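You operate a simulated robot arm through the tools that you are given. There is no shell and no other tool. Be economical: measure what you need, move in short steps, check, and stop when the job is done.

Carry out the task below with a simulated two-armed robot. There is one attempt and no reset: what you move stays moved.

## Task
Take the purple wipe pack on the violet bench and put it away on the fourth shelf from the bottom of the steel shelving. Take the slide from the top of the island bench and put it on the purple tray. Take the cap off the orange-cap bottle and lay it down on the black bench. Put the plate card in the silver tray. Take the blue-handled jug and put it on the second shelf from the bottom of the steel shelving. The order is free. Set down upright: blue-handled jug.
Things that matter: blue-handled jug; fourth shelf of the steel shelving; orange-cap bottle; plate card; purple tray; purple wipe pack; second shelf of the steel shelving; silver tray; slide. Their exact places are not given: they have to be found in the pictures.

It is judged by the outcome, as a careful person would: the job done as asked, and still so three seconds after it is handed in. It fails if anything else is knocked over, pushed out of place, dropped, spilled or broken. Lids that push on must go on centred and level and be pressed home; caps that screw on are set level and turned clockwise until they are tight.

## Robot
Two 7-joint arms with two-finger parallel grippers on one trunk, on a base that drives. Base frame: it is fixed to the floor where the robot stands at the start and does not move with it; the origin is under the middle of the robot, x ahead of it, y to its left, z up. Units: m, degrees, N and s.
The left shoulder is at the start at [0.07, 0.188, 1.14], the right one opposite. Places, roughly: blue-handled jug [-7, -3, 0.5]; fourth shelf of the steel shelving [-7.2, -6, 1.3]; orange-cap bottle [-4, -2.5, 1]; plate card [-5, -4.25, 1]; purple tray (22x19x3 cm) [0.5, -3.3, 0.9]; second shelf of the steel shelving [-7.2, -6, 0.6]; silver tray (26x18x4 cm) [-7.1, -5.6, 0.6]; slide [0.5, -3, 1]. Payload 3.91 kg a hand.
The TCP of each hand is the grasp point between the finger pads, 0.03 m short of the fingertips. In the tool frame z runs along the fingers and y along their closing line. The gripper opens to 0.11 m. The fingers are 0.02 m wide and 0.01 m thick; the gripper's body (0.048 by 0.112 m) begins 0.055 m behind the TCP.
Orientation is told as [roll, pitch, yaw] about the base's x, y, z axes, in that order, counted from this pose: with the fingers straight down and closing along the base's y, the tool's x points along the base's -x, its y along +y and its z along -z.

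## Interface
- The arms move only by the tool drive_tool. It takes "left_deltas", "right_deltas" or both (then of equal length, played together; a hand with none holds still); each is one flat list of numbers, 7 for each row, row after row: the shift along the tool's x, y, z in units of 30 mm (1.0 is 30 mm), then the turn, a rotation vector about the tool's x, y, z in units of 5 degrees (1.0 is 5 degrees), then the opening, from 0 (shut) to 1 (fully open). In form: [x, y, z, ax, ay, az, grip, x, y, z, ax, ay, az, grip, ...]. A call has 1 to 12 rows; each row shifts and turns the commanded pose from where the row before left it, along the tool's axes as they then stand. A call with a number of a shift or a turn outside -1 to 1 is refused whole. Rows are played at 5 a second. More than 0.05 m and 8.6 degrees between two rows, or a gripper value outside its range, and nothing of the call is played. Where a pose cannot be reached the arm comes as near as it can. A force on the tool above 40 N (or 10 N above the force at the start of the call, whichever is more), or a blocked arm, ends the call early, and 0.2 s more pass. The fingers move at their own pace (about 0.072 m/s each) and stop on an object; they squeeze with about 25 N. The grip force told is the motor's: it shows also when the fingers shut on nothing. Time passes only in rows, and 0.2 s behind the last, so rows that do not move let the fingers close. It gives the time, the measured TCP pose, the force on the tool (base axes), the opening and the grip force at its end, in the units of the frame above (readings bear some noise), with the torque about the TCP (base axes, N m) and any sound that the robot's microphone picked up.
- Cameras (640 x 400 px; columns grow to the right, rows downward): "scene" is now at [0.1368, -0.0219, 1.3684]; the picture's right is [-0.25, -0.97, -0.00], its down [-0.55, 0.15, -0.82] and it looks along [0.79, -0.21, -0.57] (base axes); focal length 282 px, centre (320, 200). "left" rides on the left gripper at [0.072, -0.017, -0.103] in its tool frame; the picture's right is [0.23, 0.97, 0.00], its down [-0.76, 0.18, -0.62] and it looks along [-0.61, 0.14, 0.78] (tool axes); focal length 222 px, centre (320, 200). "right" rides on the right gripper at [0.072, 0.017, -0.103] in its tool frame; the picture's right is [-0.23, 0.97, 0.00], its down [-0.76, -0.18, -0.62] and it looks along [-0.61, -0.14, 0.78] (tool axes); focal length 222 px, centre (320, 200).
- grab_frame(camera): a new picture of that camera. No time passes.
- lift_body(by): slides the trunk up (or, below 0, down) by that many m; the arms and the scene camera ride with it, the base frame stays. It gives what a move gives, with no picture.
- roll_base(legs): drives the robot by 1 to 6 legs, each [ahead, turn to the left] in m and degrees, along the robot's own axes; the way and the turn of a leg run together, so that a leg with both is an arc; at most 1.5 m and 180 degrees a leg. The arms and the cameras ride along, it lands a little off, and it stops where it bumps. It gives what a move gives.
- pan_tilt(pan, tilt): turns the head with the scene camera to pan (to the left, within 86 degrees either way) and tilt (down, from -29 to 69), counted from straight ahead of the robot. It gives what a move gives.
- point_at(camera, pixels): for up to 12 pixels [column, row] of the newest picture of that camera ("zoom" is the newest enlarged one), the place [x, y, z] in the base frame of the surface seen there, good to about 0.002 m. No time passes.
- close_up(camera, box): a new picture of the part [left, top, right, bottom] of that camera's present view, enlarged. No time passes.
- job_done(): hands the job in; it is judged then, once.

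Go step by step. Measure first, check grasps and placings, and put right what went wrong. The budget is 110 turns and 108 pictures, counting those below and the enlarged ones. Unless the task says otherwise, let go and move clear before handing in.

The tools are called after ">>>" as name(argument=value, ...) on one line, values as JSON. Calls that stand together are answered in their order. drive_tool: Moves the arms, as the interface text tells. Its arguments: {"type":"object","properties":{"left_deltas":{"type":"array"},"right_deltas":{"type":"array"}},"required":[]} The other tools are called the same way: lift_body (by) slides the trunk up or down; roll_base (legs) drives the base; pan_tilt (pan, tilt) turns the head that bears the scene camera; grab_frame (camera) takes a picture; point_at (camera, pixels) gives the place of the surface under pixels of a picture; close_up (camera, box) takes an enlarged picture of a part of a camera's view; job_done () hands the job in.

At the start:

```text
t: 0.0
left_position: [0.5779, 0.0607, 1.1763]
left_orientation: [0.0, 0.0, 0.1]
left_wrist_force: [0.4, 0.0, 0.1]
left_torque: [0.0, 0.0, -0.01]
left_gripper_width: 0.11
left_grasp_force: 0.0
right_position: [0.4621, -0.3583, 1.1443]
right_orientation: [0.0, 0.0, 0.0]
right_wrist_force: [-0.1, -1.4, 0.5]
right_torque: [-0.01, -0.02, -0.03]
right_gripper_width: 0.11
right_grasp_force: 0.0
trunk travel left (down, up): [-0.65, 0.29]
robot x, y, heading: [0.001, -0.0017, 0.3]
head pan, tilt: [-14.7, 34.8]
```

scene: 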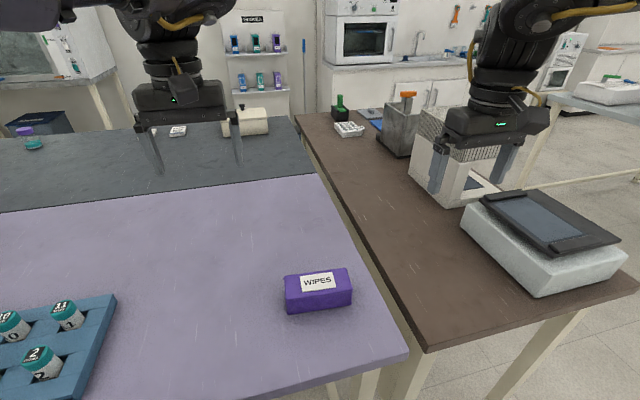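
right: 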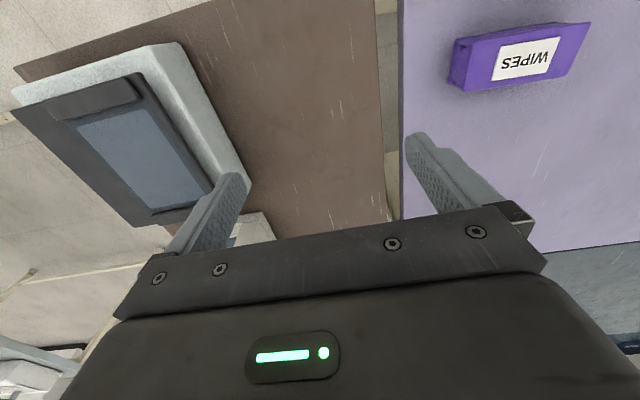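
left: 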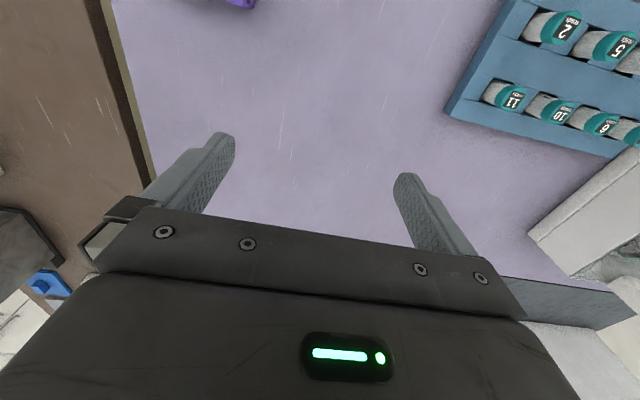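

The purple wipe pack is at scene pixels (285-352, 268-312). I'll measure it first.

>>> point_at(camera="scene", pixels=[[286, 277], [347, 268], [352, 285], [289, 294], [290, 313], [352, 303], [318, 282], [250, 320], [400, 345], [316, 176]])

>>> point_at(camera="right", pixels=[[455, 40], [590, 22], [575, 72], [462, 90], [500, 60]])

```text
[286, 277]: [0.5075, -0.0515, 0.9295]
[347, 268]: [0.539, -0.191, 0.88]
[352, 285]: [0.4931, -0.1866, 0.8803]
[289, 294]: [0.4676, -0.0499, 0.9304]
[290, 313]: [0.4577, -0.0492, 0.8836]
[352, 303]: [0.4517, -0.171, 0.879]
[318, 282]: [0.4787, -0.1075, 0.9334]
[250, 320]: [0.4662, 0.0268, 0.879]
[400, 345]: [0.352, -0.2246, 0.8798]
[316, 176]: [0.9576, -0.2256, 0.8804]
```

```text
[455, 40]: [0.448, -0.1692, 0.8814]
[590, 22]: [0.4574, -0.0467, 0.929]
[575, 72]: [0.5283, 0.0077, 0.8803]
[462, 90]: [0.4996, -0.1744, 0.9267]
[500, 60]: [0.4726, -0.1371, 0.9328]
```

The pack spans x 0.45–0.51, y −0.05 to −0.173, z 0.88–0.93. I'll turn the right hand so its fingers point to +y, tilted down, closing along x, and move the left hand aside.

>>> drive_tool(right_deltas=[0, 0, 0, 0, 0, -1, 1, 0, 0, 0, 0, 0, -1, 1, 0, 0, 0, 0, 0, -1, 1, 0, 0, 0, 0, 0, -1, 1, 0, 0, 0, 0, 0, -1, 1, 0, 0, 0, 0, 0, -1, 1, 0, 0, 0, 0, 0, -1, 1, 0, 0, 0, 0, 0, -1, 1, 0, 0, 0, 0, 0, -1, 1, 0, 0, 0, 0, 0, -1, 1, 0, 0, 0, 0, 0, -1, 1, 0, 0, 0, 0, 0, -1, 1], left_deltas=[0, 1, 0, 0, 0, 0, 1, 0, 1, 0, 0, 0, 0, 1, 0, 1, 0, 0, 0, 0, 1, 0, 1, 0, 0, 0, 0, 1, 0, 1, 0, 0, 0, 0, 1, 0, 1, 0, 0, 0, 0, 1, 0, 0, 0, 0, 0, 0, 1, 0, 0, 0, 0, 0, 0, 1, 0, 0, 0, 0, 0, 0, 1, 0, 0, 0, 0, 0, 0, 1, 0, 0, 0, 0, 0, 0, 1, 0, 0, 0, 0, 0, 0, 1])

>>> drive_tool(right_deltas=[0, 0, 0, 0, 0, -1, 1, 0, 0, 0, 0, 0, -1, 1, 0, 0, 0, 0, 0, -1, 1, 0, 0, 0, 0, 0, -1, 1, 0, 0, 0, 0, 0, -1, 1, 0, 0, 0, 0, 0, -1, 1, 0, 0, 0, 0, 1, 0, 1, 0, 0, 0, 0, 1, 0, 1, 0, 0, 0, 0, 1, 0, 1, 0, 0, 0, 0, 1, 0, 1, 0, 0, 0, 0, 1, 0, 1, 0, 0, 0, 0, 1, 0, 1])

>>> drive_tool(right_deltas=[0, 0, 0, 0, 1, 0, 1, 0, 0, 0, 0, 1, 0, 1])

>>> grab_frame(camera="right")

```text
t: 2.6
left_position: [0.577, 0.2389, 1.1754]
left_orientation: [0.0, -0.1, 0.0]
left_wrist_force: [0.1, -0.2, 0.0]
left_torque: [0.03, -0.02, 0.04]
left_gripper_width: 0.1099
left_grasp_force: 0.0
right_position: [0.4614, -0.3583, 1.1451]
right_orientation: [-0.1, -0.1, 60.0]
right_wrist_force: [-0.2, -0.2, 0.2]
right_torque: [0.02, 0.02, 0.01]
right_gripper_width: 0.11
right_grasp_force: 0.0
trunk travel left (down, up): [-0.65, 0.29]
robot x, y, heading: [-0.004, -0.0028, 0.3]
head pan, tilt: [-14.7, 34.8]
```

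```text
t: 5.2
left_position: [0.5776, 0.2403, 1.1769]
left_orientation: [0.0, 0.0, 0.1]
left_wrist_force: [-0.4, 0.2, 0.6]
left_torque: [0.02, 0.04, -0.04]
left_gripper_width: 0.11
left_grasp_force: 0.0
right_position: [0.4051, -0.4265, 1.0862]
right_orientation: [-0.2, 29.6, 89.9]
right_wrist_force: [0.3, -0.3, -0.1]
right_torque: [0.01, -0.02, -0.05]
right_gripper_width: 0.1102
right_grasp_force: 0.1
right hand out of reach, approached as far as the arm can: row 9, 10, 11, 12
trunk travel left (down, up): [-0.65, 0.29]
robot x, y, heading: [-0.0028, -0.0023, 0.1]
head pan, tilt: [-14.7, 34.8]
```

```text
t: 5.8
left_position: [0.5772, 0.24, 1.1761]
left_orientation: [0.1, 0.0, 0.0]
left_wrist_force: [0.8, -1.0, 0.8]
left_torque: [0.0, 0.04, 0.0]
left_gripper_width: 0.11
left_grasp_force: 0.1
right_position: [0.3792, -0.4817, 1.0591]
right_orientation: [-0.3, 39.2, 89.9]
right_wrist_force: [0.3, -0.6, -0.7]
right_torque: [0.02, 0.01, -0.01]
right_gripper_width: 0.1103
right_grasp_force: 0.0
right hand out of reach, approached as far as the arm can: row 1, 2
trunk travel left (down, up): [-0.65, 0.29]
robot x, y, heading: [0.0013, -0.0028, -0.2]
head pan, tilt: [-14.7, 34.8]
```

```text
104 pictures are left
```

right: 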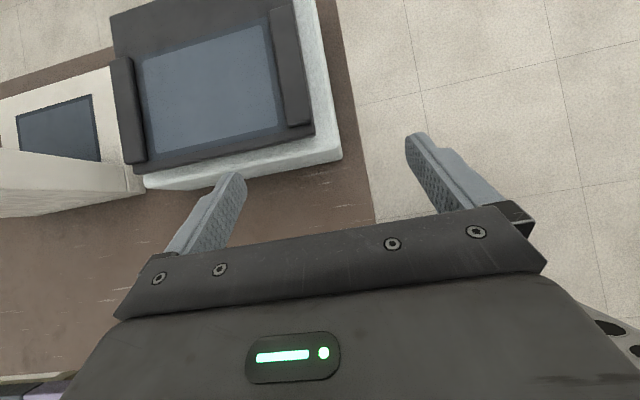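

The fingers tilted to −y rather than +y (the camera sees the brown bench), so my tilt sign was wrong. I'll reverse the tilt to point them at +y.

>>> drive_tool(right_deltas=[0, 0, 0, 0, -1, 0, 1, 0, 0, 0, 0, -1, 0, 1, 0, 0, 0, 0, -1, 0, 1, 0, 0, 0, 0, -1, 0, 1, 0, 0, 0, 0, -1, 0, 1, 0, 0, 0, 0, -1, 0, 1, 0, 0, 0, 0, -1, 0, 1, 0, 0, 0, 0, -1, 0, 1, 0, 0, 0, 0, -1, 0, 1, 0, 0, 0, 0, -1, 0, 1, 0, 0, 0, 0, -1, 0, 1, 0, 0, 0, 0, -1, 0, 1])

>>> drive_tool(right_deltas=[0, 0, 0, 0, -1, 0, 1, 0, 0, 0, 0, -1, 0, 1, 0, 0, 0, 0, -1, 0, 1, 0, 0, 0, 0, -1, 0, 1, 0, 0, 0, 0, 0, 0, 1])

>>> pan_tilt(pan=-15, tilt=40)

>>> grab_frame(camera="right")

>>> grab_frame(camera="scene")

```text
t: 8.4
left_position: [0.5779, 0.2387, 1.1766]
left_orientation: [0.0, 0.0, 0.0]
left_wrist_force: [0.2, 0.0, 0.8]
left_torque: [0.01, 0.03, -0.03]
left_gripper_width: 0.11
left_grasp_force: 0.0
right_position: [0.3788, -0.4813, 1.0596]
right_orientation: [0.0, -20.1, 90.0]
right_wrist_force: [-0.1, 1.0, 0.2]
right_torque: [-0.02, 0.01, 0.0]
right_gripper_width: 0.1099
right_grasp_force: 0.1
trunk travel left (down, up): [-0.65, 0.29]
robot x, y, heading: [-0.0032, 0.0021, -0.1]
head pan, tilt: [-14.7, 34.8]
```

```text
t: 9.6
left_position: [0.5773, 0.2398, 1.1764]
left_orientation: [-0.1, -0.1, 0.0]
left_wrist_force: [-0.3, 0.3, -0.5]
left_torque: [-0.02, 0.01, 0.01]
left_gripper_width: 0.1101
left_grasp_force: 0.0
right_position: [0.3799, -0.48, 1.0596]
right_orientation: [0.0, -40.0, 90.0]
right_wrist_force: [0.1, 0.5, 0.3]
right_torque: [-0.01, 0.0, 0.02]
right_gripper_width: 0.1102
right_grasp_force: 0.1
trunk travel left (down, up): [-0.65, 0.29]
robot x, y, heading: [0.0013, 0.0001, -0.1]
head pan, tilt: [-14.7, 34.8]
```

```text
t: 10.3
left_position: [0.5779, 0.2405, 1.1757]
left_orientation: [0.0, -0.1, 0.0]
left_wrist_force: [0.6, 0.5, -0.7]
left_torque: [-0.03, 0.01, -0.02]
left_gripper_width: 0.1096
left_grasp_force: 0.1
right_position: [0.3796, -0.481, 1.0614]
right_orientation: [0.0, -40.0, 90.0]
right_wrist_force: [-0.3, -0.2, 0.8]
right_torque: [0.02, 0.0, 0.01]
right_gripper_width: 0.1101
right_grasp_force: 0.1
trunk travel left (down, up): [-0.65, 0.29]
robot x, y, heading: [0.0016, -0.0002, -0.1]
head pan, tilt: [-15.0, 40.0]
```

```text
103 pictures are left
```

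right: 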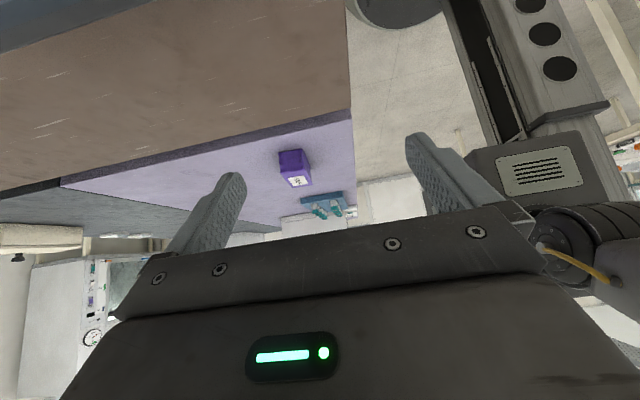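

```text
102 pictures are left
```

scene: 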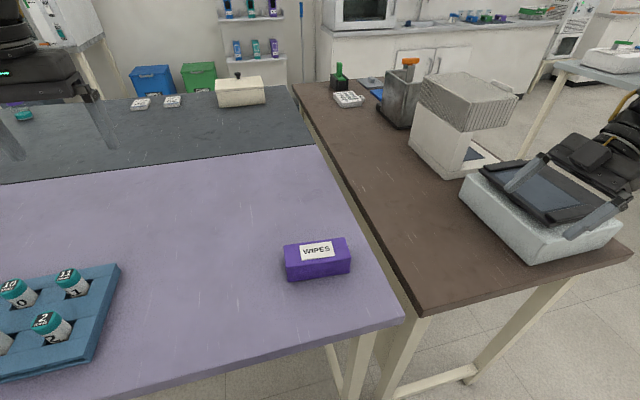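

The pack shows at scene (285-350, 238-280), and the hand now points at it. I'll move over to a pre-grasp point and add a little tilt.

>>> drive_tool(right_deltas=[-0.83, 0, 0.7, 0, 0, 0, 1, -0.83, 0, 0.7, 0, 0, 0, 1, -0.83, 0, 0.7, 0, 0, 0, 1, -0.83, 0, 0.7, 0, 0, 0, 1, -0.83, -0.83, 0.7, 0, 0, 0, 1, -0.83, -0.83, 0.7, 0, 0, 0, 1, -0.83, -0.83, 0.7, 0, 0, 0, 1, -0.83, -0.83, 0.7, 0, 0, 0, 1, 0, 0, 0, 0, -1, 0, 1, 0, 0, 0, 0, -1, 0, 1])

>>> grab_frame(camera="right")

>>> point_at(camera="scene", pixels=[[285, 248], [344, 239], [289, 261], [349, 254], [291, 281], [350, 271]])

```text
t: 12.5
left_position: [0.5776, 0.2399, 1.1759]
left_orientation: [0.0, 0.1, 0.0]
left_wrist_force: [0.8, -0.7, 0.6]
left_torque: [0.0, 0.0, 0.02]
left_gripper_width: 0.1098
left_grasp_force: 0.1
right_position: [0.48, -0.221, 1.0593]
right_orientation: [0.0, -50.1, 90.0]
right_wrist_force: [-0.5, 0.0, 0.7]
right_torque: [0.01, 0.03, -0.01]
right_gripper_width: 0.11
right_grasp_force: 0.1
trunk travel left (down, up): [-0.65, 0.29]
robot x, y, heading: [0.0003, 0.002, -0.1]
head pan, tilt: [-15.0, 40.0]
```

```text
101 pictures are left
```

right: 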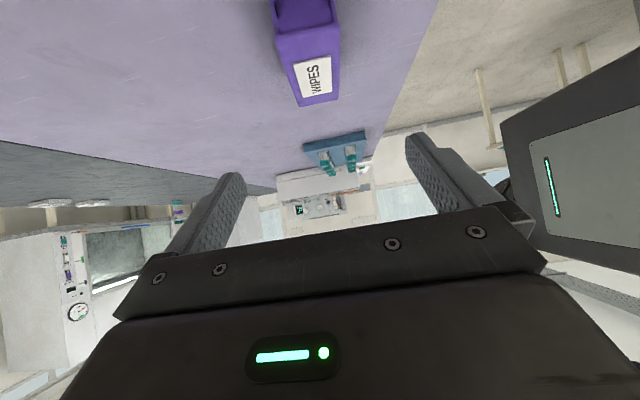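

```text
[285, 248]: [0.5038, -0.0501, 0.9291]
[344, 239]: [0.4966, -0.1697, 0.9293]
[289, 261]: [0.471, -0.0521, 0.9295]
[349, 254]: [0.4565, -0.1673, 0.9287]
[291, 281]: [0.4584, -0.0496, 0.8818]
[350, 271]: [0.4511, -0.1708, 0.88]
```

The pack is turned about 5° from y. I'll match that yaw and go down straddling it.

>>> drive_tool(right_deltas=[0, 0, 0, 0.766, 0, 0.643, 1, 0.283, 0.055, 0.933, 0, 0, 0, 1, 0.283, 0.055, 0.933, 0, 0, 0, 1, 0.283, 0.055, 0.933, 0, 0, 0, 1, 0.283, 0.055, 0.933, 0, 0, 0, 1, 0.283, 0.055, 0.933, 0, 0, 0, 1, 0.283, 0.055, 0.933, 0, 0, 0, 1])

>>> grab_frame(camera="right")

>>> grab_frame(camera="scene")

```text
t: 14.1
left_position: [0.5778, 0.2399, 1.176]
left_orientation: [0.1, 0.2, 0.1]
left_wrist_force: [0.0, -0.1, 0.0]
left_torque: [-0.04, 0.0, 0.02]
left_gripper_width: 0.11
left_grasp_force: 0.1
right_position: [0.4811, -0.1237, 0.9133]
right_orientation: [0.0, -50.0, 85.0]
right_wrist_force: [-0.2, 0.1, 0.1]
right_torque: [0.01, 0.03, 0.01]
right_gripper_width: 0.11
right_grasp_force: 0.2
trunk travel left (down, up): [-0.65, 0.29]
robot x, y, heading: [-0.0011, 0.0003, -0.3]
head pan, tilt: [-15.0, 40.0]
```

```text
100 pictures are left
```

right: 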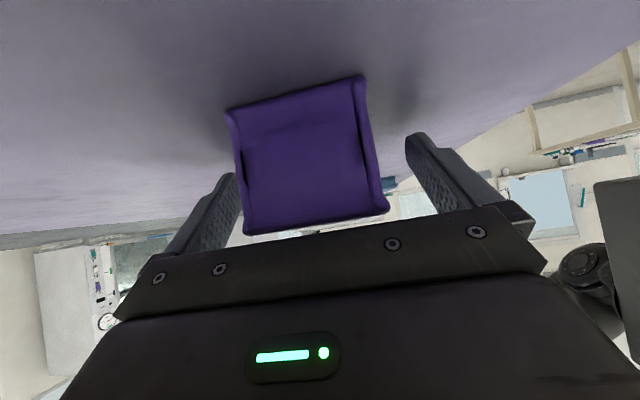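

```text
99 pictures are left
```

scene: 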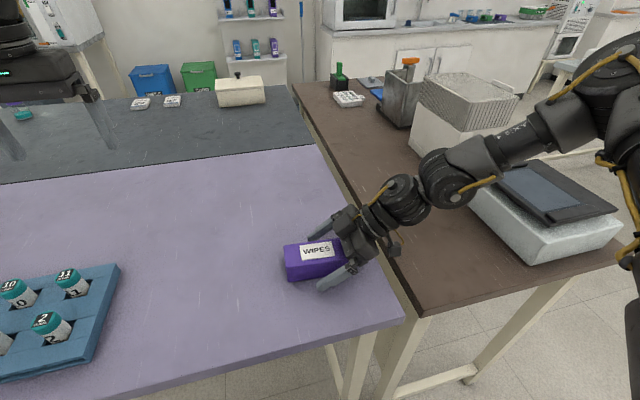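

The fingers straddle the pack cleanly. I'll close and lift.

>>> drive_tool(right_deltas=[0, 0, 0, 0, 0, 0, 0, 0, 0, 0, 0, 0, 0, 0, 0, 0, 0, 0, 0, 0, 0, 0, 0, 0, 0, 0, 0, 0, 0, 0, 0, 0, 0, 0, 0])

>>> drive_tool(right_deltas=[-0.766, 0, -0.643, 0, 0, 0, 0, -0.766, 0, -0.643, 0, 0, 0, 0, -0.766, 0, -0.643, 0, 0, 0, 0, -0.766, 0, -0.643, 0, 0, 0, 0, -0.766, 0, -0.643, 0, 0, 0, 0])

>>> grab_frame(camera="right")

```text
t: 15.3
left_position: [0.577, 0.2415, 1.1767]
left_orientation: [0.0, 0.0, -0.1]
left_wrist_force: [-0.6, 0.3, -0.2]
left_torque: [-0.03, -0.04, 0.01]
left_gripper_width: 0.1099
left_grasp_force: 0.1
right_position: [0.4801, -0.1245, 0.9137]
right_orientation: [0.0, -50.0, 85.0]
right_wrist_force: [0.4, 0.6, 0.2]
right_torque: [0.17, 0.04, 0.02]
right_gripper_width: 0.0599
right_grasp_force: 25.2
trunk travel left (down, up): [-0.65, 0.29]
robot x, y, heading: [0.0013, -0.0012, 0.1]
head pan, tilt: [-15.0, 40.0]
```

```text
t: 16.5
left_position: [0.5767, 0.2404, 1.1767]
left_orientation: [0.1, -0.1, 0.0]
left_wrist_force: [0.3, 1.1, 0.9]
left_torque: [0.02, 0.02, 0.02]
left_gripper_width: 0.1101
left_grasp_force: 0.0
right_position: [0.4789, -0.1236, 1.0642]
right_orientation: [0.0, -50.0, 85.0]
right_wrist_force: [1.2, 0.4, -2.3]
right_torque: [-0.06, 0.02, 0.01]
right_gripper_width: 0.06
right_grasp_force: 25.0
trunk travel left (down, up): [-0.65, 0.29]
robot x, y, heading: [0.0014, 0.0001, -0.0]
head pan, tilt: [-15.0, 40.0]
```

```text
98 pictures are left
```

right: 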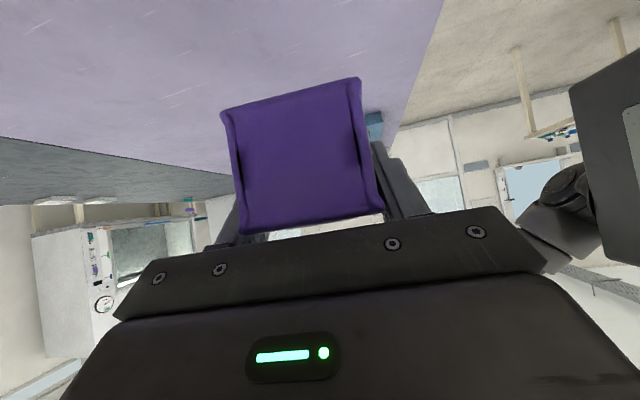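

The pack is held at 6 cm wide and lifted. Now I'll look to the right to find the way to the island and the slide.

>>> pan_tilt(pan=-75, tilt=18)

>>> grab_frame(camera="scene")

```text
t: 17.8
left_position: [0.5776, 0.2411, 1.1761]
left_orientation: [0.0, 0.0, -0.1]
left_wrist_force: [0.2, -0.3, 0.3]
left_torque: [0.0, -0.02, 0.05]
left_gripper_width: 0.1098
left_grasp_force: 0.1
right_position: [0.4777, -0.1258, 1.0636]
right_orientation: [-0.1, -50.0, 84.9]
right_wrist_force: [-0.4, 0.4, -2.8]
right_torque: [-0.06, -0.03, 0.02]
right_gripper_width: 0.06
right_grasp_force: 24.8
trunk travel left (down, up): [-0.65, 0.29]
robot x, y, heading: [-0.0005, -0.0004, -0.2]
head pan, tilt: [-75.0, 18.0]
```

```text
97 pictures are left
```

scene: 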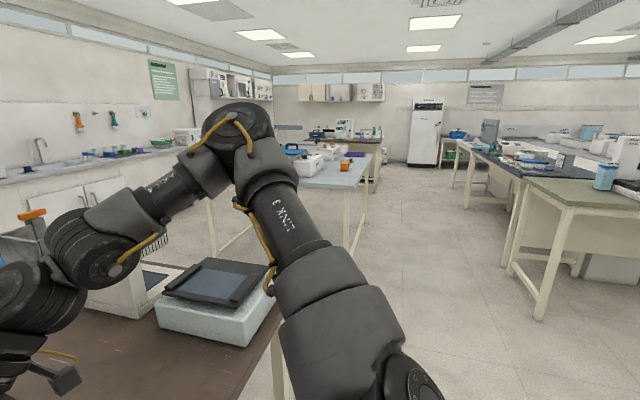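

The island bench with an orange pot and a purple item shows at (310-365, 150-185). I'll measure the surfaces to plan the route.

>>> point_at(camera="scene", pixels=[[345, 168], [355, 155], [365, 175], [350, 187], [290, 165], [378, 150], [355, 245], [540, 320], [525, 183], [430, 160], [450, 150], [585, 200]])

>>> close_up(camera="scene", box=[270, 120, 400, 200])

```text
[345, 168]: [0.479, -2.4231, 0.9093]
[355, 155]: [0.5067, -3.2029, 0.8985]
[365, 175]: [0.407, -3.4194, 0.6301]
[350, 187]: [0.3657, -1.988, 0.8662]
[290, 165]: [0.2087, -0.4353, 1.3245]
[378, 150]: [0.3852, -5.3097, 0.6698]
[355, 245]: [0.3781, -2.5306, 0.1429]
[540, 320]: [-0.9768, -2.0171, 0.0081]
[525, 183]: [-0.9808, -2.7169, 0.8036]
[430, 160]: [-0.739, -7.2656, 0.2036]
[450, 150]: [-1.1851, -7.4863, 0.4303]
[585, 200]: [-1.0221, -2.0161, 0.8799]
```

```text
4.92 times, centred on (335, 160) of scene
```

zoom: 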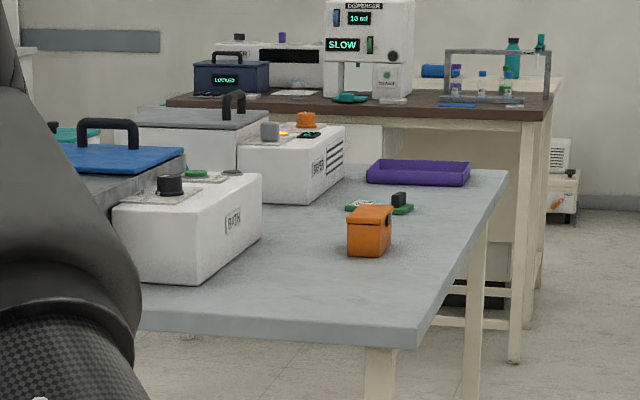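

The aisle lies between x ≈ 0.37 and −0.98. I'll drive back, turn right, go 3.05 m down the aisle and turn to face the island.

>>> roll_base(legs=[[-0.45, 0], [0, -90], [1.5, 0], [1.5, 0], [0, 90]])

>>> pan_tilt(pan=0, tilt=30)

>>> grab_frame(camera="scene")

```text
t: 42.2
left_position: [0.1444, -2.7223, 1.1761]
left_orientation: [0.0, -0.1, 1.4]
left_wrist_force: [-0.2, -0.2, -0.7]
left_torque: [0.01, -0.01, -0.01]
left_gripper_width: 0.1101
left_grasp_force: 0.0
right_position: [0.0553, -3.0906, 1.0638]
right_orientation: [0.0, -50.0, 86.4]
right_wrist_force: [0.1, 0.4, -2.8]
right_torque: [-0.01, 0.01, 0.01]
right_gripper_width: 0.06
right_grasp_force: 25.0
trunk travel left (down, up): [-0.65, 0.29]
robot x, y, heading: [-0.4244, -2.9733, 1.4]
head pan, tilt: [-75.0, 18.0]
```

```text
t: 43.7
left_position: [0.1468, -2.7221, 1.1752]
left_orientation: [0.0, 0.1, 1.3]
left_wrist_force: [0.5, 0.9, 0.4]
left_torque: [-0.02, 0.0, -0.01]
left_gripper_width: 0.1102
left_grasp_force: 0.0
right_position: [0.0551, -3.0902, 1.0636]
right_orientation: [-0.1, -50.0, 86.2]
right_wrist_force: [-0.4, -0.2, -3.0]
right_torque: [-0.03, -0.04, 0.03]
right_gripper_width: 0.0598
right_grasp_force: 24.9
trunk travel left (down, up): [-0.65, 0.29]
robot x, y, heading: [-0.4274, -2.9778, 1.2]
head pan, tilt: [0.0, 30.0]
```

```text
95 pictures are left
```

scene: 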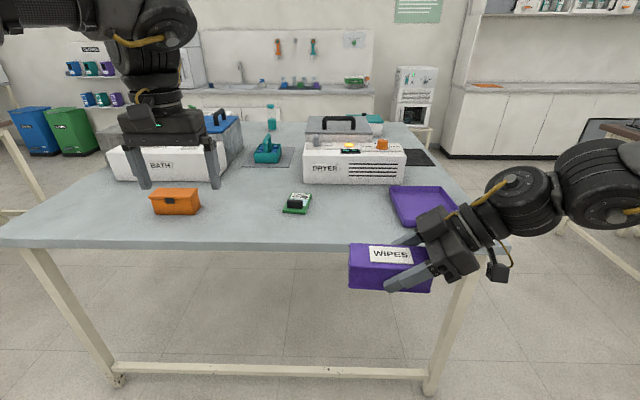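

The green item at (297,203) may be a slide under a black clip, and the purple tray is at (422,205). I'll zoom in.

>>> close_up(camera="scene", box=[230, 120, 480, 260])

>>> point_at(camera="scene", pixels=[[290, 195], [308, 193], [310, 210], [284, 211], [297, 202], [178, 190], [392, 187], [448, 187], [402, 222], [420, 205], [350, 150], [297, 240]])

```text
2.56 times, centred on (355, 190) of scene
```

zoom: 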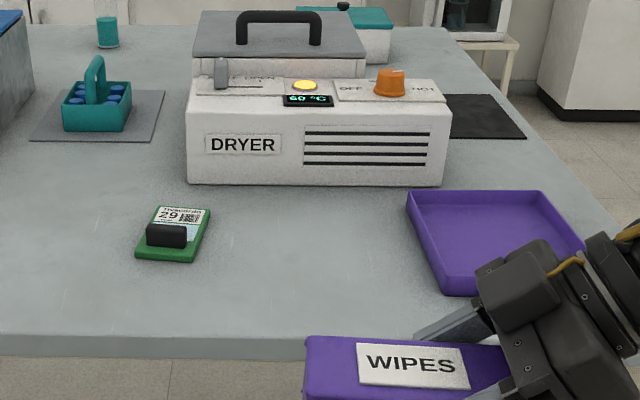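

```text
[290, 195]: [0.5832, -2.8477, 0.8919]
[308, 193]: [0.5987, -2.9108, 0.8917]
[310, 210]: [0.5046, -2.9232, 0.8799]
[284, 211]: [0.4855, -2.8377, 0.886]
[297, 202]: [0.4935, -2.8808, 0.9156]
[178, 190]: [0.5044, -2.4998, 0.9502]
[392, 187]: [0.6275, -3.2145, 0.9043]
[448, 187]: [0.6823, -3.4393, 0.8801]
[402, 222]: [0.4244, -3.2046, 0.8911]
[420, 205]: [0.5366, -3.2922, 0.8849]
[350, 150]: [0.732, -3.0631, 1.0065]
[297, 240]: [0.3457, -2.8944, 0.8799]
```

The slide is the green plate with a black grip bar at about (0.50, −2.88), and the tray is centred near (0.53, −3.32). First I'll turn the right hand to point forward and carry the pack out of the way.

>>> drive_tool(right_deltas=[0, 0, 0, 0.766, 0, 0.643, 0, 0, 0, 0, 0.766, 0, 0.643, 0, 0, 0, 0, 0.766, 0, 0.643, 0, 0, 0, 0, 0.766, 0, 0.643, 0, 0, 0, 0, 0.766, 0, 0.643, 0, 0, 0, 0, 0.766, 0, 0.643, 0, 0, 0, 0, 0.766, 0, 0.643, 0, 0, 0, 0, 0.766, 0, 0.643, 0, 0, 0, 0, 0.766, 0, 0.643, 0, 0, 0, 0, 0.766, 0, 0.643, 0, 0, 0, 0, 0.766, 0, 0.643, 0, 0, 0, 0, 0.766, 0, 0.643, 0])

>>> drive_tool(right_deltas=[0, 0, 0, 0.766, 0, 0.643, 0, 0, 0, 0, 0.766, 0, 0.643, 0, 0, 0, 0, 0.766, 0, 0.643, 0, 0, 0, 0, 0.766, 0, 0.643, 0, 0, 0, 0, 0.766, 0, 0.643, 0, -0.5, -1, -0.4, 0, 0, 0, 0, -0.5, -1, -0.4, 0, 0, 0, 0, -0.5, -1, -0.4, 0, 0, 0, 0, -0.5, -1, -0.4, 0, 0, 0, 0, 0, -1, 0, 0, 0, 0, 0, 0, -1, 0, 0, 0, 0, 0, 0, -1, 0, 0, 0, 0, 0])

>>> grab_frame(camera="scene")

```text
t: 46.3
left_position: [0.1449, -2.7232, 1.1762]
left_orientation: [0.0, 0.0, 1.4]
left_wrist_force: [-0.7, 0.3, -0.9]
left_torque: [-0.03, -0.01, 0.02]
left_gripper_width: 0.1099
left_grasp_force: 0.0
right_position: [0.0671, -3.1035, 1.0642]
right_orientation: [0.1, -49.9, 26.5]
right_wrist_force: [0.4, -0.5, -1.9]
right_torque: [-0.02, 0.04, 0.01]
right_gripper_width: 0.0597
right_grasp_force: 24.9
right hand out of reach, approached as far as the arm can: row 12
trunk travel left (down, up): [-0.65, 0.29]
robot x, y, heading: [-0.4295, -2.98, 1.6]
head pan, tilt: [0.0, 30.0]
```

```text
t: 48.9
left_position: [0.1449, -2.7249, 1.1766]
left_orientation: [0.1, 0.0, 1.4]
left_wrist_force: [0.2, -0.6, -0.7]
left_torque: [0.03, 0.01, 0.04]
left_gripper_width: 0.11
left_grasp_force: 0.1
right_position: [0.1972, -3.397, 1.1454]
right_orientation: [0.1, -50.2, 1.3]
right_wrist_force: [-0.2, -0.2, -3.6]
right_torque: [-0.03, 0.03, 0.01]
right_gripper_width: 0.0601
right_grasp_force: 24.8
right hand out of reach, approached as far as the arm can: row 1, 2, 3, 4, 5
trunk travel left (down, up): [-0.65, 0.29]
robot x, y, heading: [-0.427, -2.9739, 1.5]
head pan, tilt: [0.0, 30.0]
```

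```text
93 pictures are left
```

scene: 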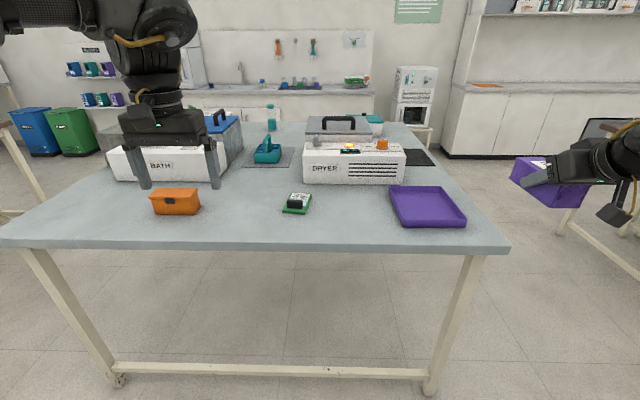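

The pack is clear to the right. I'll drive diagonally to stand in front of the slide and tray.

>>> roll_base(legs=[[0, -26.4], [0.42, 0], [0, 25]])

>>> pan_tilt(pan=0, tilt=45)

>>> grab_frame(camera="scene")

```text
t: 54.1
left_position: [0.5304, -2.9116, 1.1752]
left_orientation: [-0.1, 0.0, 0.3]
left_wrist_force: [0.5, 0.5, 0.4]
left_torque: [0.01, 0.0, -0.01]
left_gripper_width: 0.11
left_grasp_force: 0.0
right_position: [0.5691, -3.5844, 1.1462]
right_orientation: [-0.1, -50.0, 0.2]
right_wrist_force: [-0.9, -0.1, -2.5]
right_torque: [0.03, 0.07, -0.05]
right_gripper_width: 0.0601
right_grasp_force: 24.9
trunk travel left (down, up): [-0.65, 0.29]
robot x, y, heading: [-0.0447, -3.1537, 0.2]
head pan, tilt: [0.0, 30.0]
```

```text
t: 54.8
left_position: [0.5309, -2.9099, 1.1752]
left_orientation: [0.0, 0.1, 0.2]
left_wrist_force: [0.9, 0.2, 0.6]
left_torque: [0.01, -0.01, 0.01]
left_gripper_width: 0.1103
left_grasp_force: 0.1
right_position: [0.5688, -3.584, 1.1456]
right_orientation: [-0.2, -50.1, 0.4]
right_wrist_force: [0.9, 0.1, -2.3]
right_torque: [0.01, 0.04, -0.04]
right_gripper_width: 0.0597
right_grasp_force: 25.2
trunk travel left (down, up): [-0.65, 0.29]
robot x, y, heading: [-0.0434, -3.1518, 0.0]
head pan, tilt: [0.0, 45.0]
```

```text
92 pictures are left
```

scene: 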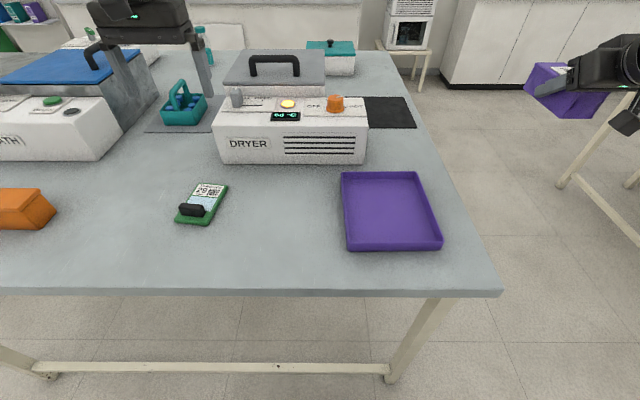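

>>> close_up(camera="scene", box=[160, 170, 260, 240])

>>> point_at(camera="zoom", pixels=[[240, 88], [430, 105], [118, 317], [305, 358], [130, 230], [280, 250], [280, 280], [205, 240], [205, 260]])

>>> point_at(camera="scene", pixels=[[343, 174], [417, 174], [441, 247], [349, 248], [385, 205], [415, 240]])

>>> grab_frame(camera="left")

```text
5.71 times, centred on (210, 205) of scene
```

zoom: 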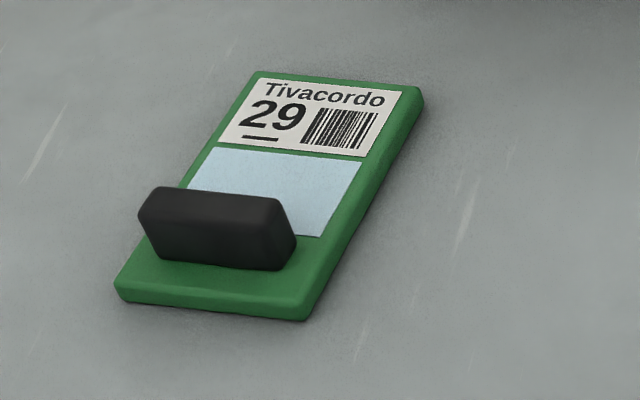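

```text
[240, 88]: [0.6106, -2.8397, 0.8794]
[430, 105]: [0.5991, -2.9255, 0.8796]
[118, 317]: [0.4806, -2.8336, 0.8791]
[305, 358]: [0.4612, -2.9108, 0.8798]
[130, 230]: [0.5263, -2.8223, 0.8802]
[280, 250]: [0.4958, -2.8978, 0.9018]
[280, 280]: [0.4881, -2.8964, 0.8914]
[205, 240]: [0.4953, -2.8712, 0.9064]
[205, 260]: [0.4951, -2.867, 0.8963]
```

```text
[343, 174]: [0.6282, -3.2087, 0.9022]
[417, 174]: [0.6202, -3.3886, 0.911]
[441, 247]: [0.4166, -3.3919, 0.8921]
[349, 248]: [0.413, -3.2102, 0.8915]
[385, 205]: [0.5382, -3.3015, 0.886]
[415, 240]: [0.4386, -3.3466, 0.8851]
```

```text
90 pictures are left
```

left: 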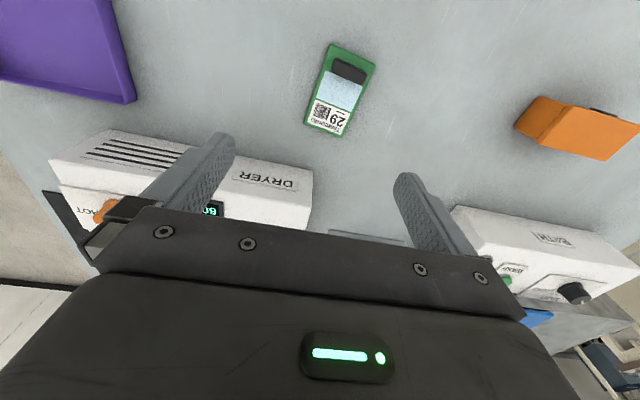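

The slide's grip bar is near (0.503, −2.872), with its top at about 0.917. I'll refine that with the left camera.

>>> point_at(camera="left", pixels=[[332, 66], [366, 76], [335, 58], [368, 69], [349, 67], [331, 45], [376, 64], [306, 123], [345, 137]])

```text
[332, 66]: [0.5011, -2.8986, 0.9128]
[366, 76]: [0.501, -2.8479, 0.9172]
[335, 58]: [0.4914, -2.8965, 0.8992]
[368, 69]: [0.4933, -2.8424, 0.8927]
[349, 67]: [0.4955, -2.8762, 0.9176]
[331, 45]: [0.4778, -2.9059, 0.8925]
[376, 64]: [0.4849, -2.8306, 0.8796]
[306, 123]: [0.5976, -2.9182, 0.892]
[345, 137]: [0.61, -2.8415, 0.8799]
```

Grip bar centre is (0.501, −2.872) and the plate is turned about −5°. I'll align the left hand and come down to z ≈ 0.96.

>>> drive_tool(left_deltas=[0.5, 0.6, 0, 0, 0, 1, 0.8, 0.5, 0.6, 0, 0, 0, 0, 0.8, 0, 0, 1, 0, 0, 0, 0.8, 0, 0, 1, 0, 0, 0, 0.8, 0, 0, 1, 0, 0, 0, 0.8, 0, 0, 1, 0, 0, 0, 0.8, 0, 0, 1, 0, 0, 0, 0.8, 0, 0, 1, 0, 0, 0, 0.8, 0, 0, 1, 0, 0, 0, 0.8])

>>> grab_frame(camera="left")

```text
t: 56.8
left_position: [0.5004, -2.8733, 0.9643]
left_orientation: [-0.2, 0.0, -4.7]
left_wrist_force: [0.8, 0.6, -0.7]
left_torque: [-0.04, 0.03, -0.01]
left_gripper_width: 0.0881
left_grasp_force: 0.1
right_position: [0.5706, -3.5826, 1.1467]
right_orientation: [-0.1, -50.0, 0.4]
right_wrist_force: [0.4, 0.5, -1.9]
right_torque: [0.01, 0.04, 0.01]
right_gripper_width: 0.0595
right_grasp_force: 24.8
trunk travel left (down, up): [-0.65, 0.29]
robot x, y, heading: [-0.0428, -3.1536, 0.5]
head pan, tilt: [0.0, 45.0]
```

```text
89 pictures are left
```

left: 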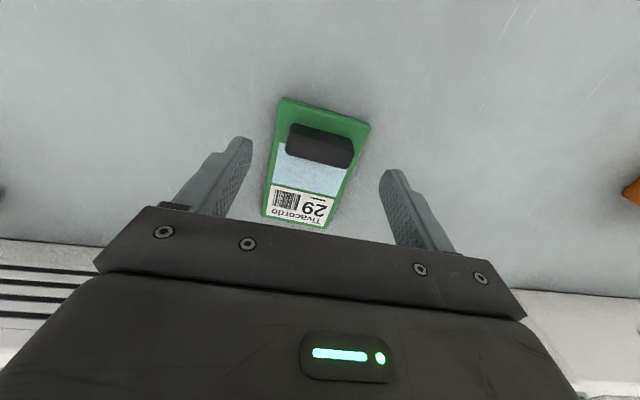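

>>> point_at(camera="left", pixels=[[290, 137], [355, 157], [320, 140], [322, 128], [318, 152], [345, 150]])

```text
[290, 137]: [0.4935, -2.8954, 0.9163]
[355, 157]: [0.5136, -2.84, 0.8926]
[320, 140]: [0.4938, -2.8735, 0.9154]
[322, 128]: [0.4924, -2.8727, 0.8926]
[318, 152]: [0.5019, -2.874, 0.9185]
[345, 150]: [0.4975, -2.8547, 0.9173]
```

The bar is centred between the fingers. I'll go down 4 cm and close.

>>> drive_tool(left_deltas=[0, 0, 0.66, 0, 0, 0, 0.8, 0, 0, 0.66, 0, 0, 0, 0.8, 0, 0, 0, 0, 0, 0, 0, 0, 0, 0, 0, 0, 0, 0, 0, 0, 0, 0, 0, 0, 0, 0, 0, 0, 0, 0, 0, 0])

>>> drive_tool(left_deltas=[0, 0, -1, 0, 0, 0, 0, 0, 0, -1, 0, 0, 0, 0, 0, 0, -1, 0, 0, 0, 0, 0, 0, -1, 0, 0, 0, 0])

>>> grab_frame(camera="left")

```text
t: 58.2
left_position: [0.5023, -2.8746, 0.9248]
left_orientation: [0.0, 0.1, -4.8]
left_wrist_force: [-0.7, 0.4, -0.4]
left_torque: [-0.02, -0.01, -0.01]
left_gripper_width: 0.0518
left_grasp_force: 25.2
right_position: [0.5688, -3.5845, 1.1465]
right_orientation: [-0.1, -50.0, 0.3]
right_wrist_force: [0.8, 0.1, -2.8]
right_torque: [-0.01, 0.0, -0.01]
right_gripper_width: 0.0597
right_grasp_force: 25.7
trunk travel left (down, up): [-0.65, 0.29]
robot x, y, heading: [-0.0463, -3.1535, 0.7]
head pan, tilt: [0.0, 45.0]
```

```text
t: 59.2
left_position: [0.5008, -2.8751, 1.0472]
left_orientation: [-0.1, 0.0, -4.7]
left_wrist_force: [0.1, -1.1, -1.2]
left_torque: [0.01, 0.0, -0.01]
left_gripper_width: 0.0517
left_grasp_force: 25.6
right_position: [0.5685, -3.5855, 1.1463]
right_orientation: [0.0, -50.1, 0.3]
right_wrist_force: [-0.6, -0.5, -2.6]
right_torque: [0.0, 0.03, -0.01]
right_gripper_width: 0.0601
right_grasp_force: 25.4
trunk travel left (down, up): [-0.65, 0.29]
robot x, y, heading: [-0.042, -3.1499, 0.5]
head pan, tilt: [0.0, 45.0]
```

```text
88 pictures are left
```

left: 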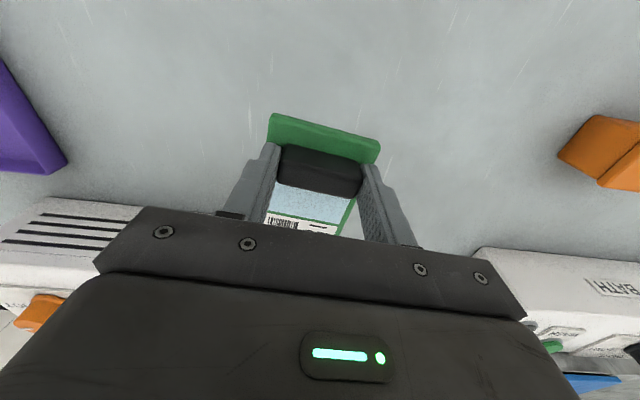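

The slide is held level. I'll carry it over to the purple tray.

>>> drive_tool(left_deltas=[0, 0, 0, 0, 0, -0.96, 0, 0, -1, 0, 0, 0, 0, 0, 0, -1, 0, 0, 0, 0, 0, 0, -1, 0, 0, 0, 0, 0, 0, -1, 0, 0, 0, 0, 0, 0, -1, 0, 0, 0, 0, 0, 0, -1, 0, 0, 0, 0, 0, 0, -1, 0, 0, 0, 0, 0, 0, -1, 0, 0, 0, 0, 0, 0, -1, 0, 0, 0, 0, 0, 0, -1, 0, 0, 0, 0, 0, 0, -1, 0, 0, 0, 0, 0])

>>> drive_tool(left_deltas=[0.2, -1, 0, 0, 0, 0, 0, 0.2, -1, 0, 0, 0, 0, 0, 0, -1, 0, 0, 0, 0, 0, 0, -0.2, 0.5, 0, 0, 0, 0, 0, 0, 0.5, 0, 0, 0, 0])

>>> grab_frame(camera="scene")

```text
t: 61.8
left_position: [0.4998, -3.2046, 1.0453]
left_orientation: [0.1, 0.0, 0.0]
left_wrist_force: [0.5, -0.2, -0.7]
left_torque: [0.04, 0.05, 0.03]
left_gripper_width: 0.0513
left_grasp_force: 24.7
right_position: [0.57, -3.5856, 1.1449]
right_orientation: [0.2, -50.0, 0.1]
right_wrist_force: [-1.3, -0.5, -3.5]
right_torque: [0.01, 0.03, 0.0]
right_gripper_width: 0.0601
right_grasp_force: 25.5
trunk travel left (down, up): [-0.65, 0.29]
robot x, y, heading: [-0.045, -3.1566, 0.4]
head pan, tilt: [0.0, 45.0]
```

```text
t: 63.0
left_position: [0.4762, -3.2681, 1.0195]
left_orientation: [0.1, 0.1, 0.1]
left_wrist_force: [0.3, -1.4, -0.5]
left_torque: [0.01, 0.05, 0.01]
left_gripper_width: 0.0512
left_grasp_force: 24.9
left hand out of reach, approached as far as the arm can: row 2, 3
right_position: [0.5701, -3.5858, 1.1462]
right_orientation: [0.0, -50.0, 0.3]
right_wrist_force: [1.4, -0.7, -2.9]
right_torque: [0.01, 0.07, 0.03]
right_gripper_width: 0.0599
right_grasp_force: 25.5
trunk travel left (down, up): [-0.65, 0.29]
robot x, y, heading: [-0.0465, -3.1529, 0.1]
head pan, tilt: [0.0, 45.0]
```

```text
87 pictures are left
```

scene: 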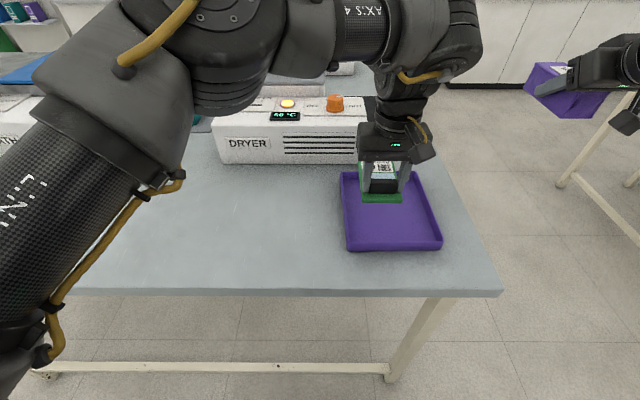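

Reach stops at y −3.268, which is close to the tray's left wall. A small base turn to the right will centre it.

>>> roll_base(legs=[[0, -4]])

>>> grab_frame(camera="scene")

```text
t: 63.9
left_position: [0.4678, -3.3025, 1.0184]
left_orientation: [-0.1, 0.1, -3.8]
left_wrist_force: [0.2, 0.6, -0.6]
left_torque: [-0.03, -0.01, 0.01]
left_gripper_width: 0.0513
left_grasp_force: 25.2
right_position: [0.5398, -3.6236, 1.1471]
right_orientation: [-0.2, -50.0, -3.5]
right_wrist_force: [1.1, -0.8, -2.8]
right_torque: [-0.03, 0.07, -0.02]
right_gripper_width: 0.0598
right_grasp_force: 25.1
trunk travel left (down, up): [-0.65, 0.29]
robot x, y, heading: [-0.0478, -3.1507, -3.8]
head pan, tilt: [0.0, 45.0]
```

```text
86 pictures are left
```

scene: 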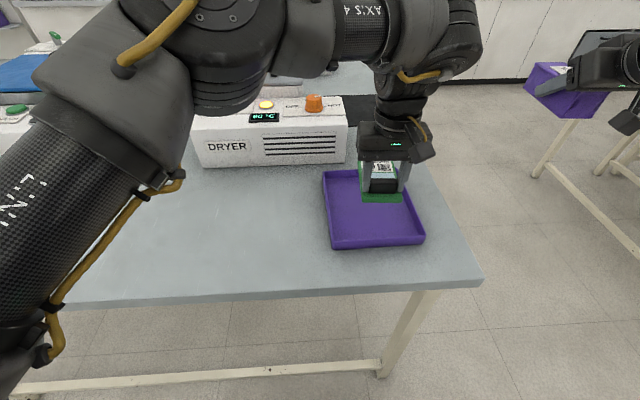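

Now it's centred at (0.468, −3.30). I'll nudge forward and lower to the tray floor.

>>> drive_tool(left_deltas=[-0.4, 0, 0.8, 0, 0, 0, 0, 0, 0, 0.8, 0, 0, 0, 0, 0, 0, 0.8, 0, 0, 0, 0, 0, 0, 0.3, 0, 0, 0, 0, 0, 0, 0.15, 0, 0, 0, 0])

>>> grab_frame(camera="left")

>>> close_up(camera="scene", box=[280, 120, 480, 280])

```text
t: 65.1
left_position: [0.4791, -3.3045, 0.9346]
left_orientation: [0.0, 0.1, -3.8]
left_wrist_force: [-0.2, 0.5, -1.1]
left_torque: [0.03, 0.04, 0.02]
left_gripper_width: 0.0513
left_grasp_force: 25.1
right_position: [0.538, -3.6253, 1.1458]
right_orientation: [0.0, -50.0, -3.6]
right_wrist_force: [0.8, 0.0, -3.4]
right_torque: [-0.01, 0.05, 0.0]
right_gripper_width: 0.0599
right_grasp_force: 24.7
trunk travel left (down, up): [-0.65, 0.29]
robot x, y, heading: [-0.0463, -3.155, -4.0]
head pan, tilt: [0.0, 45.0]
```

```text
85 pictures are left
```

left: 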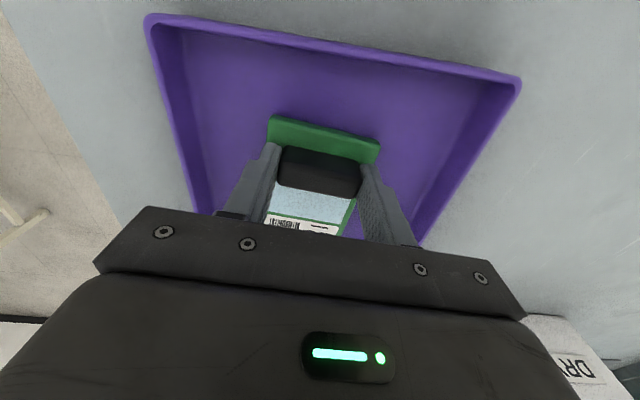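

```text
2.50 times, centred on (380, 200) of scene
```

zoom: 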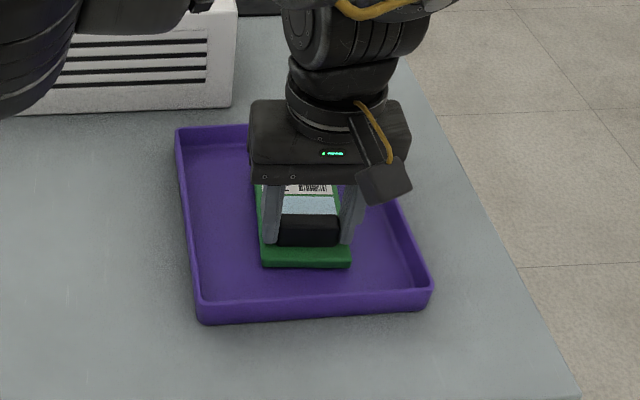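

The slide is well inside the tray, a few mm above its floor. I'll lower it the last bit, release and rise.

>>> drive_tool(left_deltas=[0, 0, 0.1, 0, 0, 0, 0, 0, 0, 0.06, 0, 0, 0, 0, 0, 0, 0, 0, 0, 0, 0])

>>> drive_tool(left_deltas=[0, 0, 0, 0, 0, 0, 0.75, 0, 0, 0, 0, 0, 0, 0.75, 0, 0, -1, 0, 0, 0, 0.75, 0, 0, -1, 0, 0, 0, 0.75, 0, 0, -1, 0, 0, 0, 0.75, 0, 0, -1, 0, 0, 0, 0.75, 0, 0, -1, 0, 0, 0, 0.75, 0, 0, -1, 0, 0, 0, 0.75])

>>> grab_frame(camera="left")

```text
t: 65.9
left_position: [0.4786, -3.3043, 0.9306]
left_orientation: [0.0, 0.0, -3.8]
left_wrist_force: [2.2, -0.9, 7.8]
left_torque: [0.0, -0.03, -0.08]
left_gripper_width: 0.0512
left_grasp_force: 25.4
right_position: [0.5384, -3.6265, 1.146]
right_orientation: [0.0, -50.0, -3.6]
right_wrist_force: [0.2, -0.1, -2.0]
right_torque: [0.0, 0.02, 0.01]
right_gripper_width: 0.0598
right_grasp_force: 25.1
trunk travel left (down, up): [-0.65, 0.29]
robot x, y, heading: [-0.0494, -3.1542, -3.7]
head pan, tilt: [0.0, 45.0]
```

```text
t: 67.7
left_position: [0.481, -3.2752, 1.0989]
left_orientation: [-1.7, 1.5, -1.8]
left_wrist_force: [0.0, -0.2, 0.9]
left_torque: [-0.02, 0.02, -0.02]
left_gripper_width: 0.0827
left_grasp_force: 0.1
left hand out of reach, approached as far as the arm can: row 5, 6, 7
right_position: [0.5385, -3.6248, 1.1473]
right_orientation: [-0.1, -50.1, -3.5]
right_wrist_force: [1.5, 0.7, -3.4]
right_torque: [0.0, 0.06, 0.02]
right_gripper_width: 0.0599
right_grasp_force: 24.6
trunk travel left (down, up): [-0.65, 0.29]
robot x, y, heading: [-0.0454, -3.1571, -3.2]
head pan, tilt: [0.0, 45.0]
```

```text
83 pictures are left
```

left: 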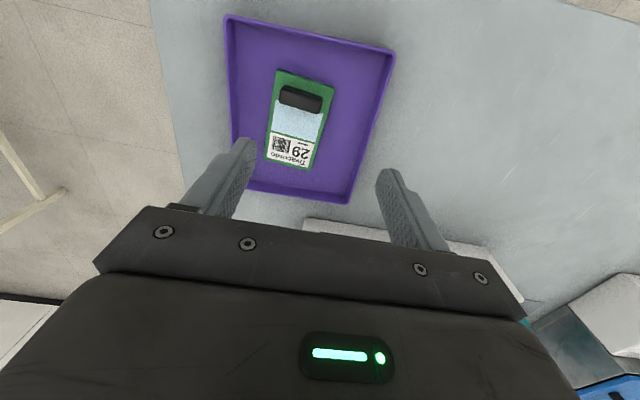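

The slide lies on the tray. I'll pull the left arm back to neutral, reverse into the aisle, face −y and look for the route to the plate card.

>>> drive_tool(left_deltas=[0.4, 1, 0, 0, 0, 0, 0.75, 0.4, 1, 0, 0, 0, 0, 0.75, 0.4, 1, 0, 0, 0, 0, 0.75, 0.4, 1, 0, 0, 0, 0, 0.75, 0, 1, 0, 0, 0, 0, 0.75, 0, 1, 0, 0, 0, 0, 0.75, 0, 1, 0, 0, 0, 0, 0.75, 0, 1, 0, 0, 0, 0, 0.75, 0, 1, 0, 0, 0, 0, 0.75, 0, 1, 0, 0, 0, 0, 0.75])

>>> roll_base(legs=[[-0.38, 0], [0, -88]])

>>> pan_tilt(pan=-55, tilt=14)

>>> grab_frame(camera="scene")

```text
t: 69.9
left_position: [0.4567, -3.0268, 1.105]
left_orientation: [0.0, 0.0, -3.8]
left_wrist_force: [-0.1, 0.8, -1.1]
left_torque: [-0.05, 0.04, 0.0]
left_gripper_width: 0.0825
left_grasp_force: 0.0
left hand out of reach, approached as far as the arm can: row 3, 4
right_position: [0.5374, -3.6229, 1.1473]
right_orientation: [-0.2, -50.0, -3.5]
right_wrist_force: [-0.3, 0.3, -2.3]
right_torque: [-0.02, 0.06, 0.0]
right_gripper_width: 0.0598
right_grasp_force: 25.3
trunk travel left (down, up): [-0.65, 0.29]
robot x, y, heading: [-0.0441, -3.1523, -4.0]
head pan, tilt: [0.0, 45.0]
```

```text
t: 76.0
left_position: [-0.2853, -3.629, 1.1049]
left_orientation: [0.0, 0.0, -92.7]
left_wrist_force: [1.0, -0.7, -0.3]
left_torque: [0.0, 0.0, 0.0]
left_gripper_width: 0.0824
left_grasp_force: 0.2
right_position: [-0.8801, -3.7216, 1.1467]
right_orientation: [0.0, -50.0, -92.5]
right_wrist_force: [0.8, 0.6, -2.1]
right_torque: [0.08, -0.02, -0.02]
right_gripper_width: 0.0599
right_grasp_force: 25.0
trunk travel left (down, up): [-0.65, 0.29]
robot x, y, heading: [-0.4215, -3.1286, -92.7]
head pan, tilt: [0.0, 45.0]
```

```text
t: 77.3
left_position: [-0.2845, -3.6297, 1.1051]
left_orientation: [0.0, 0.1, -92.8]
left_wrist_force: [-0.5, -0.3, -0.3]
left_torque: [0.04, 0.02, 0.01]
left_gripper_width: 0.0825
left_grasp_force: 0.0
right_position: [-0.881, -3.7228, 1.1463]
right_orientation: [-0.1, -50.0, -92.5]
right_wrist_force: [-0.7, 0.0, -2.6]
right_torque: [0.04, 0.0, 0.04]
right_gripper_width: 0.0598
right_grasp_force: 24.9
trunk travel left (down, up): [-0.65, 0.29]
robot x, y, heading: [-0.4169, -3.1295, -92.7]
head pan, tilt: [-55.0, 14.0]
```

```text
82 pictures are left
```

scene: 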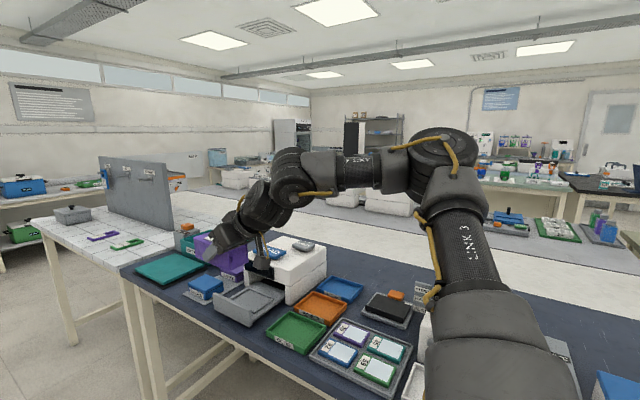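

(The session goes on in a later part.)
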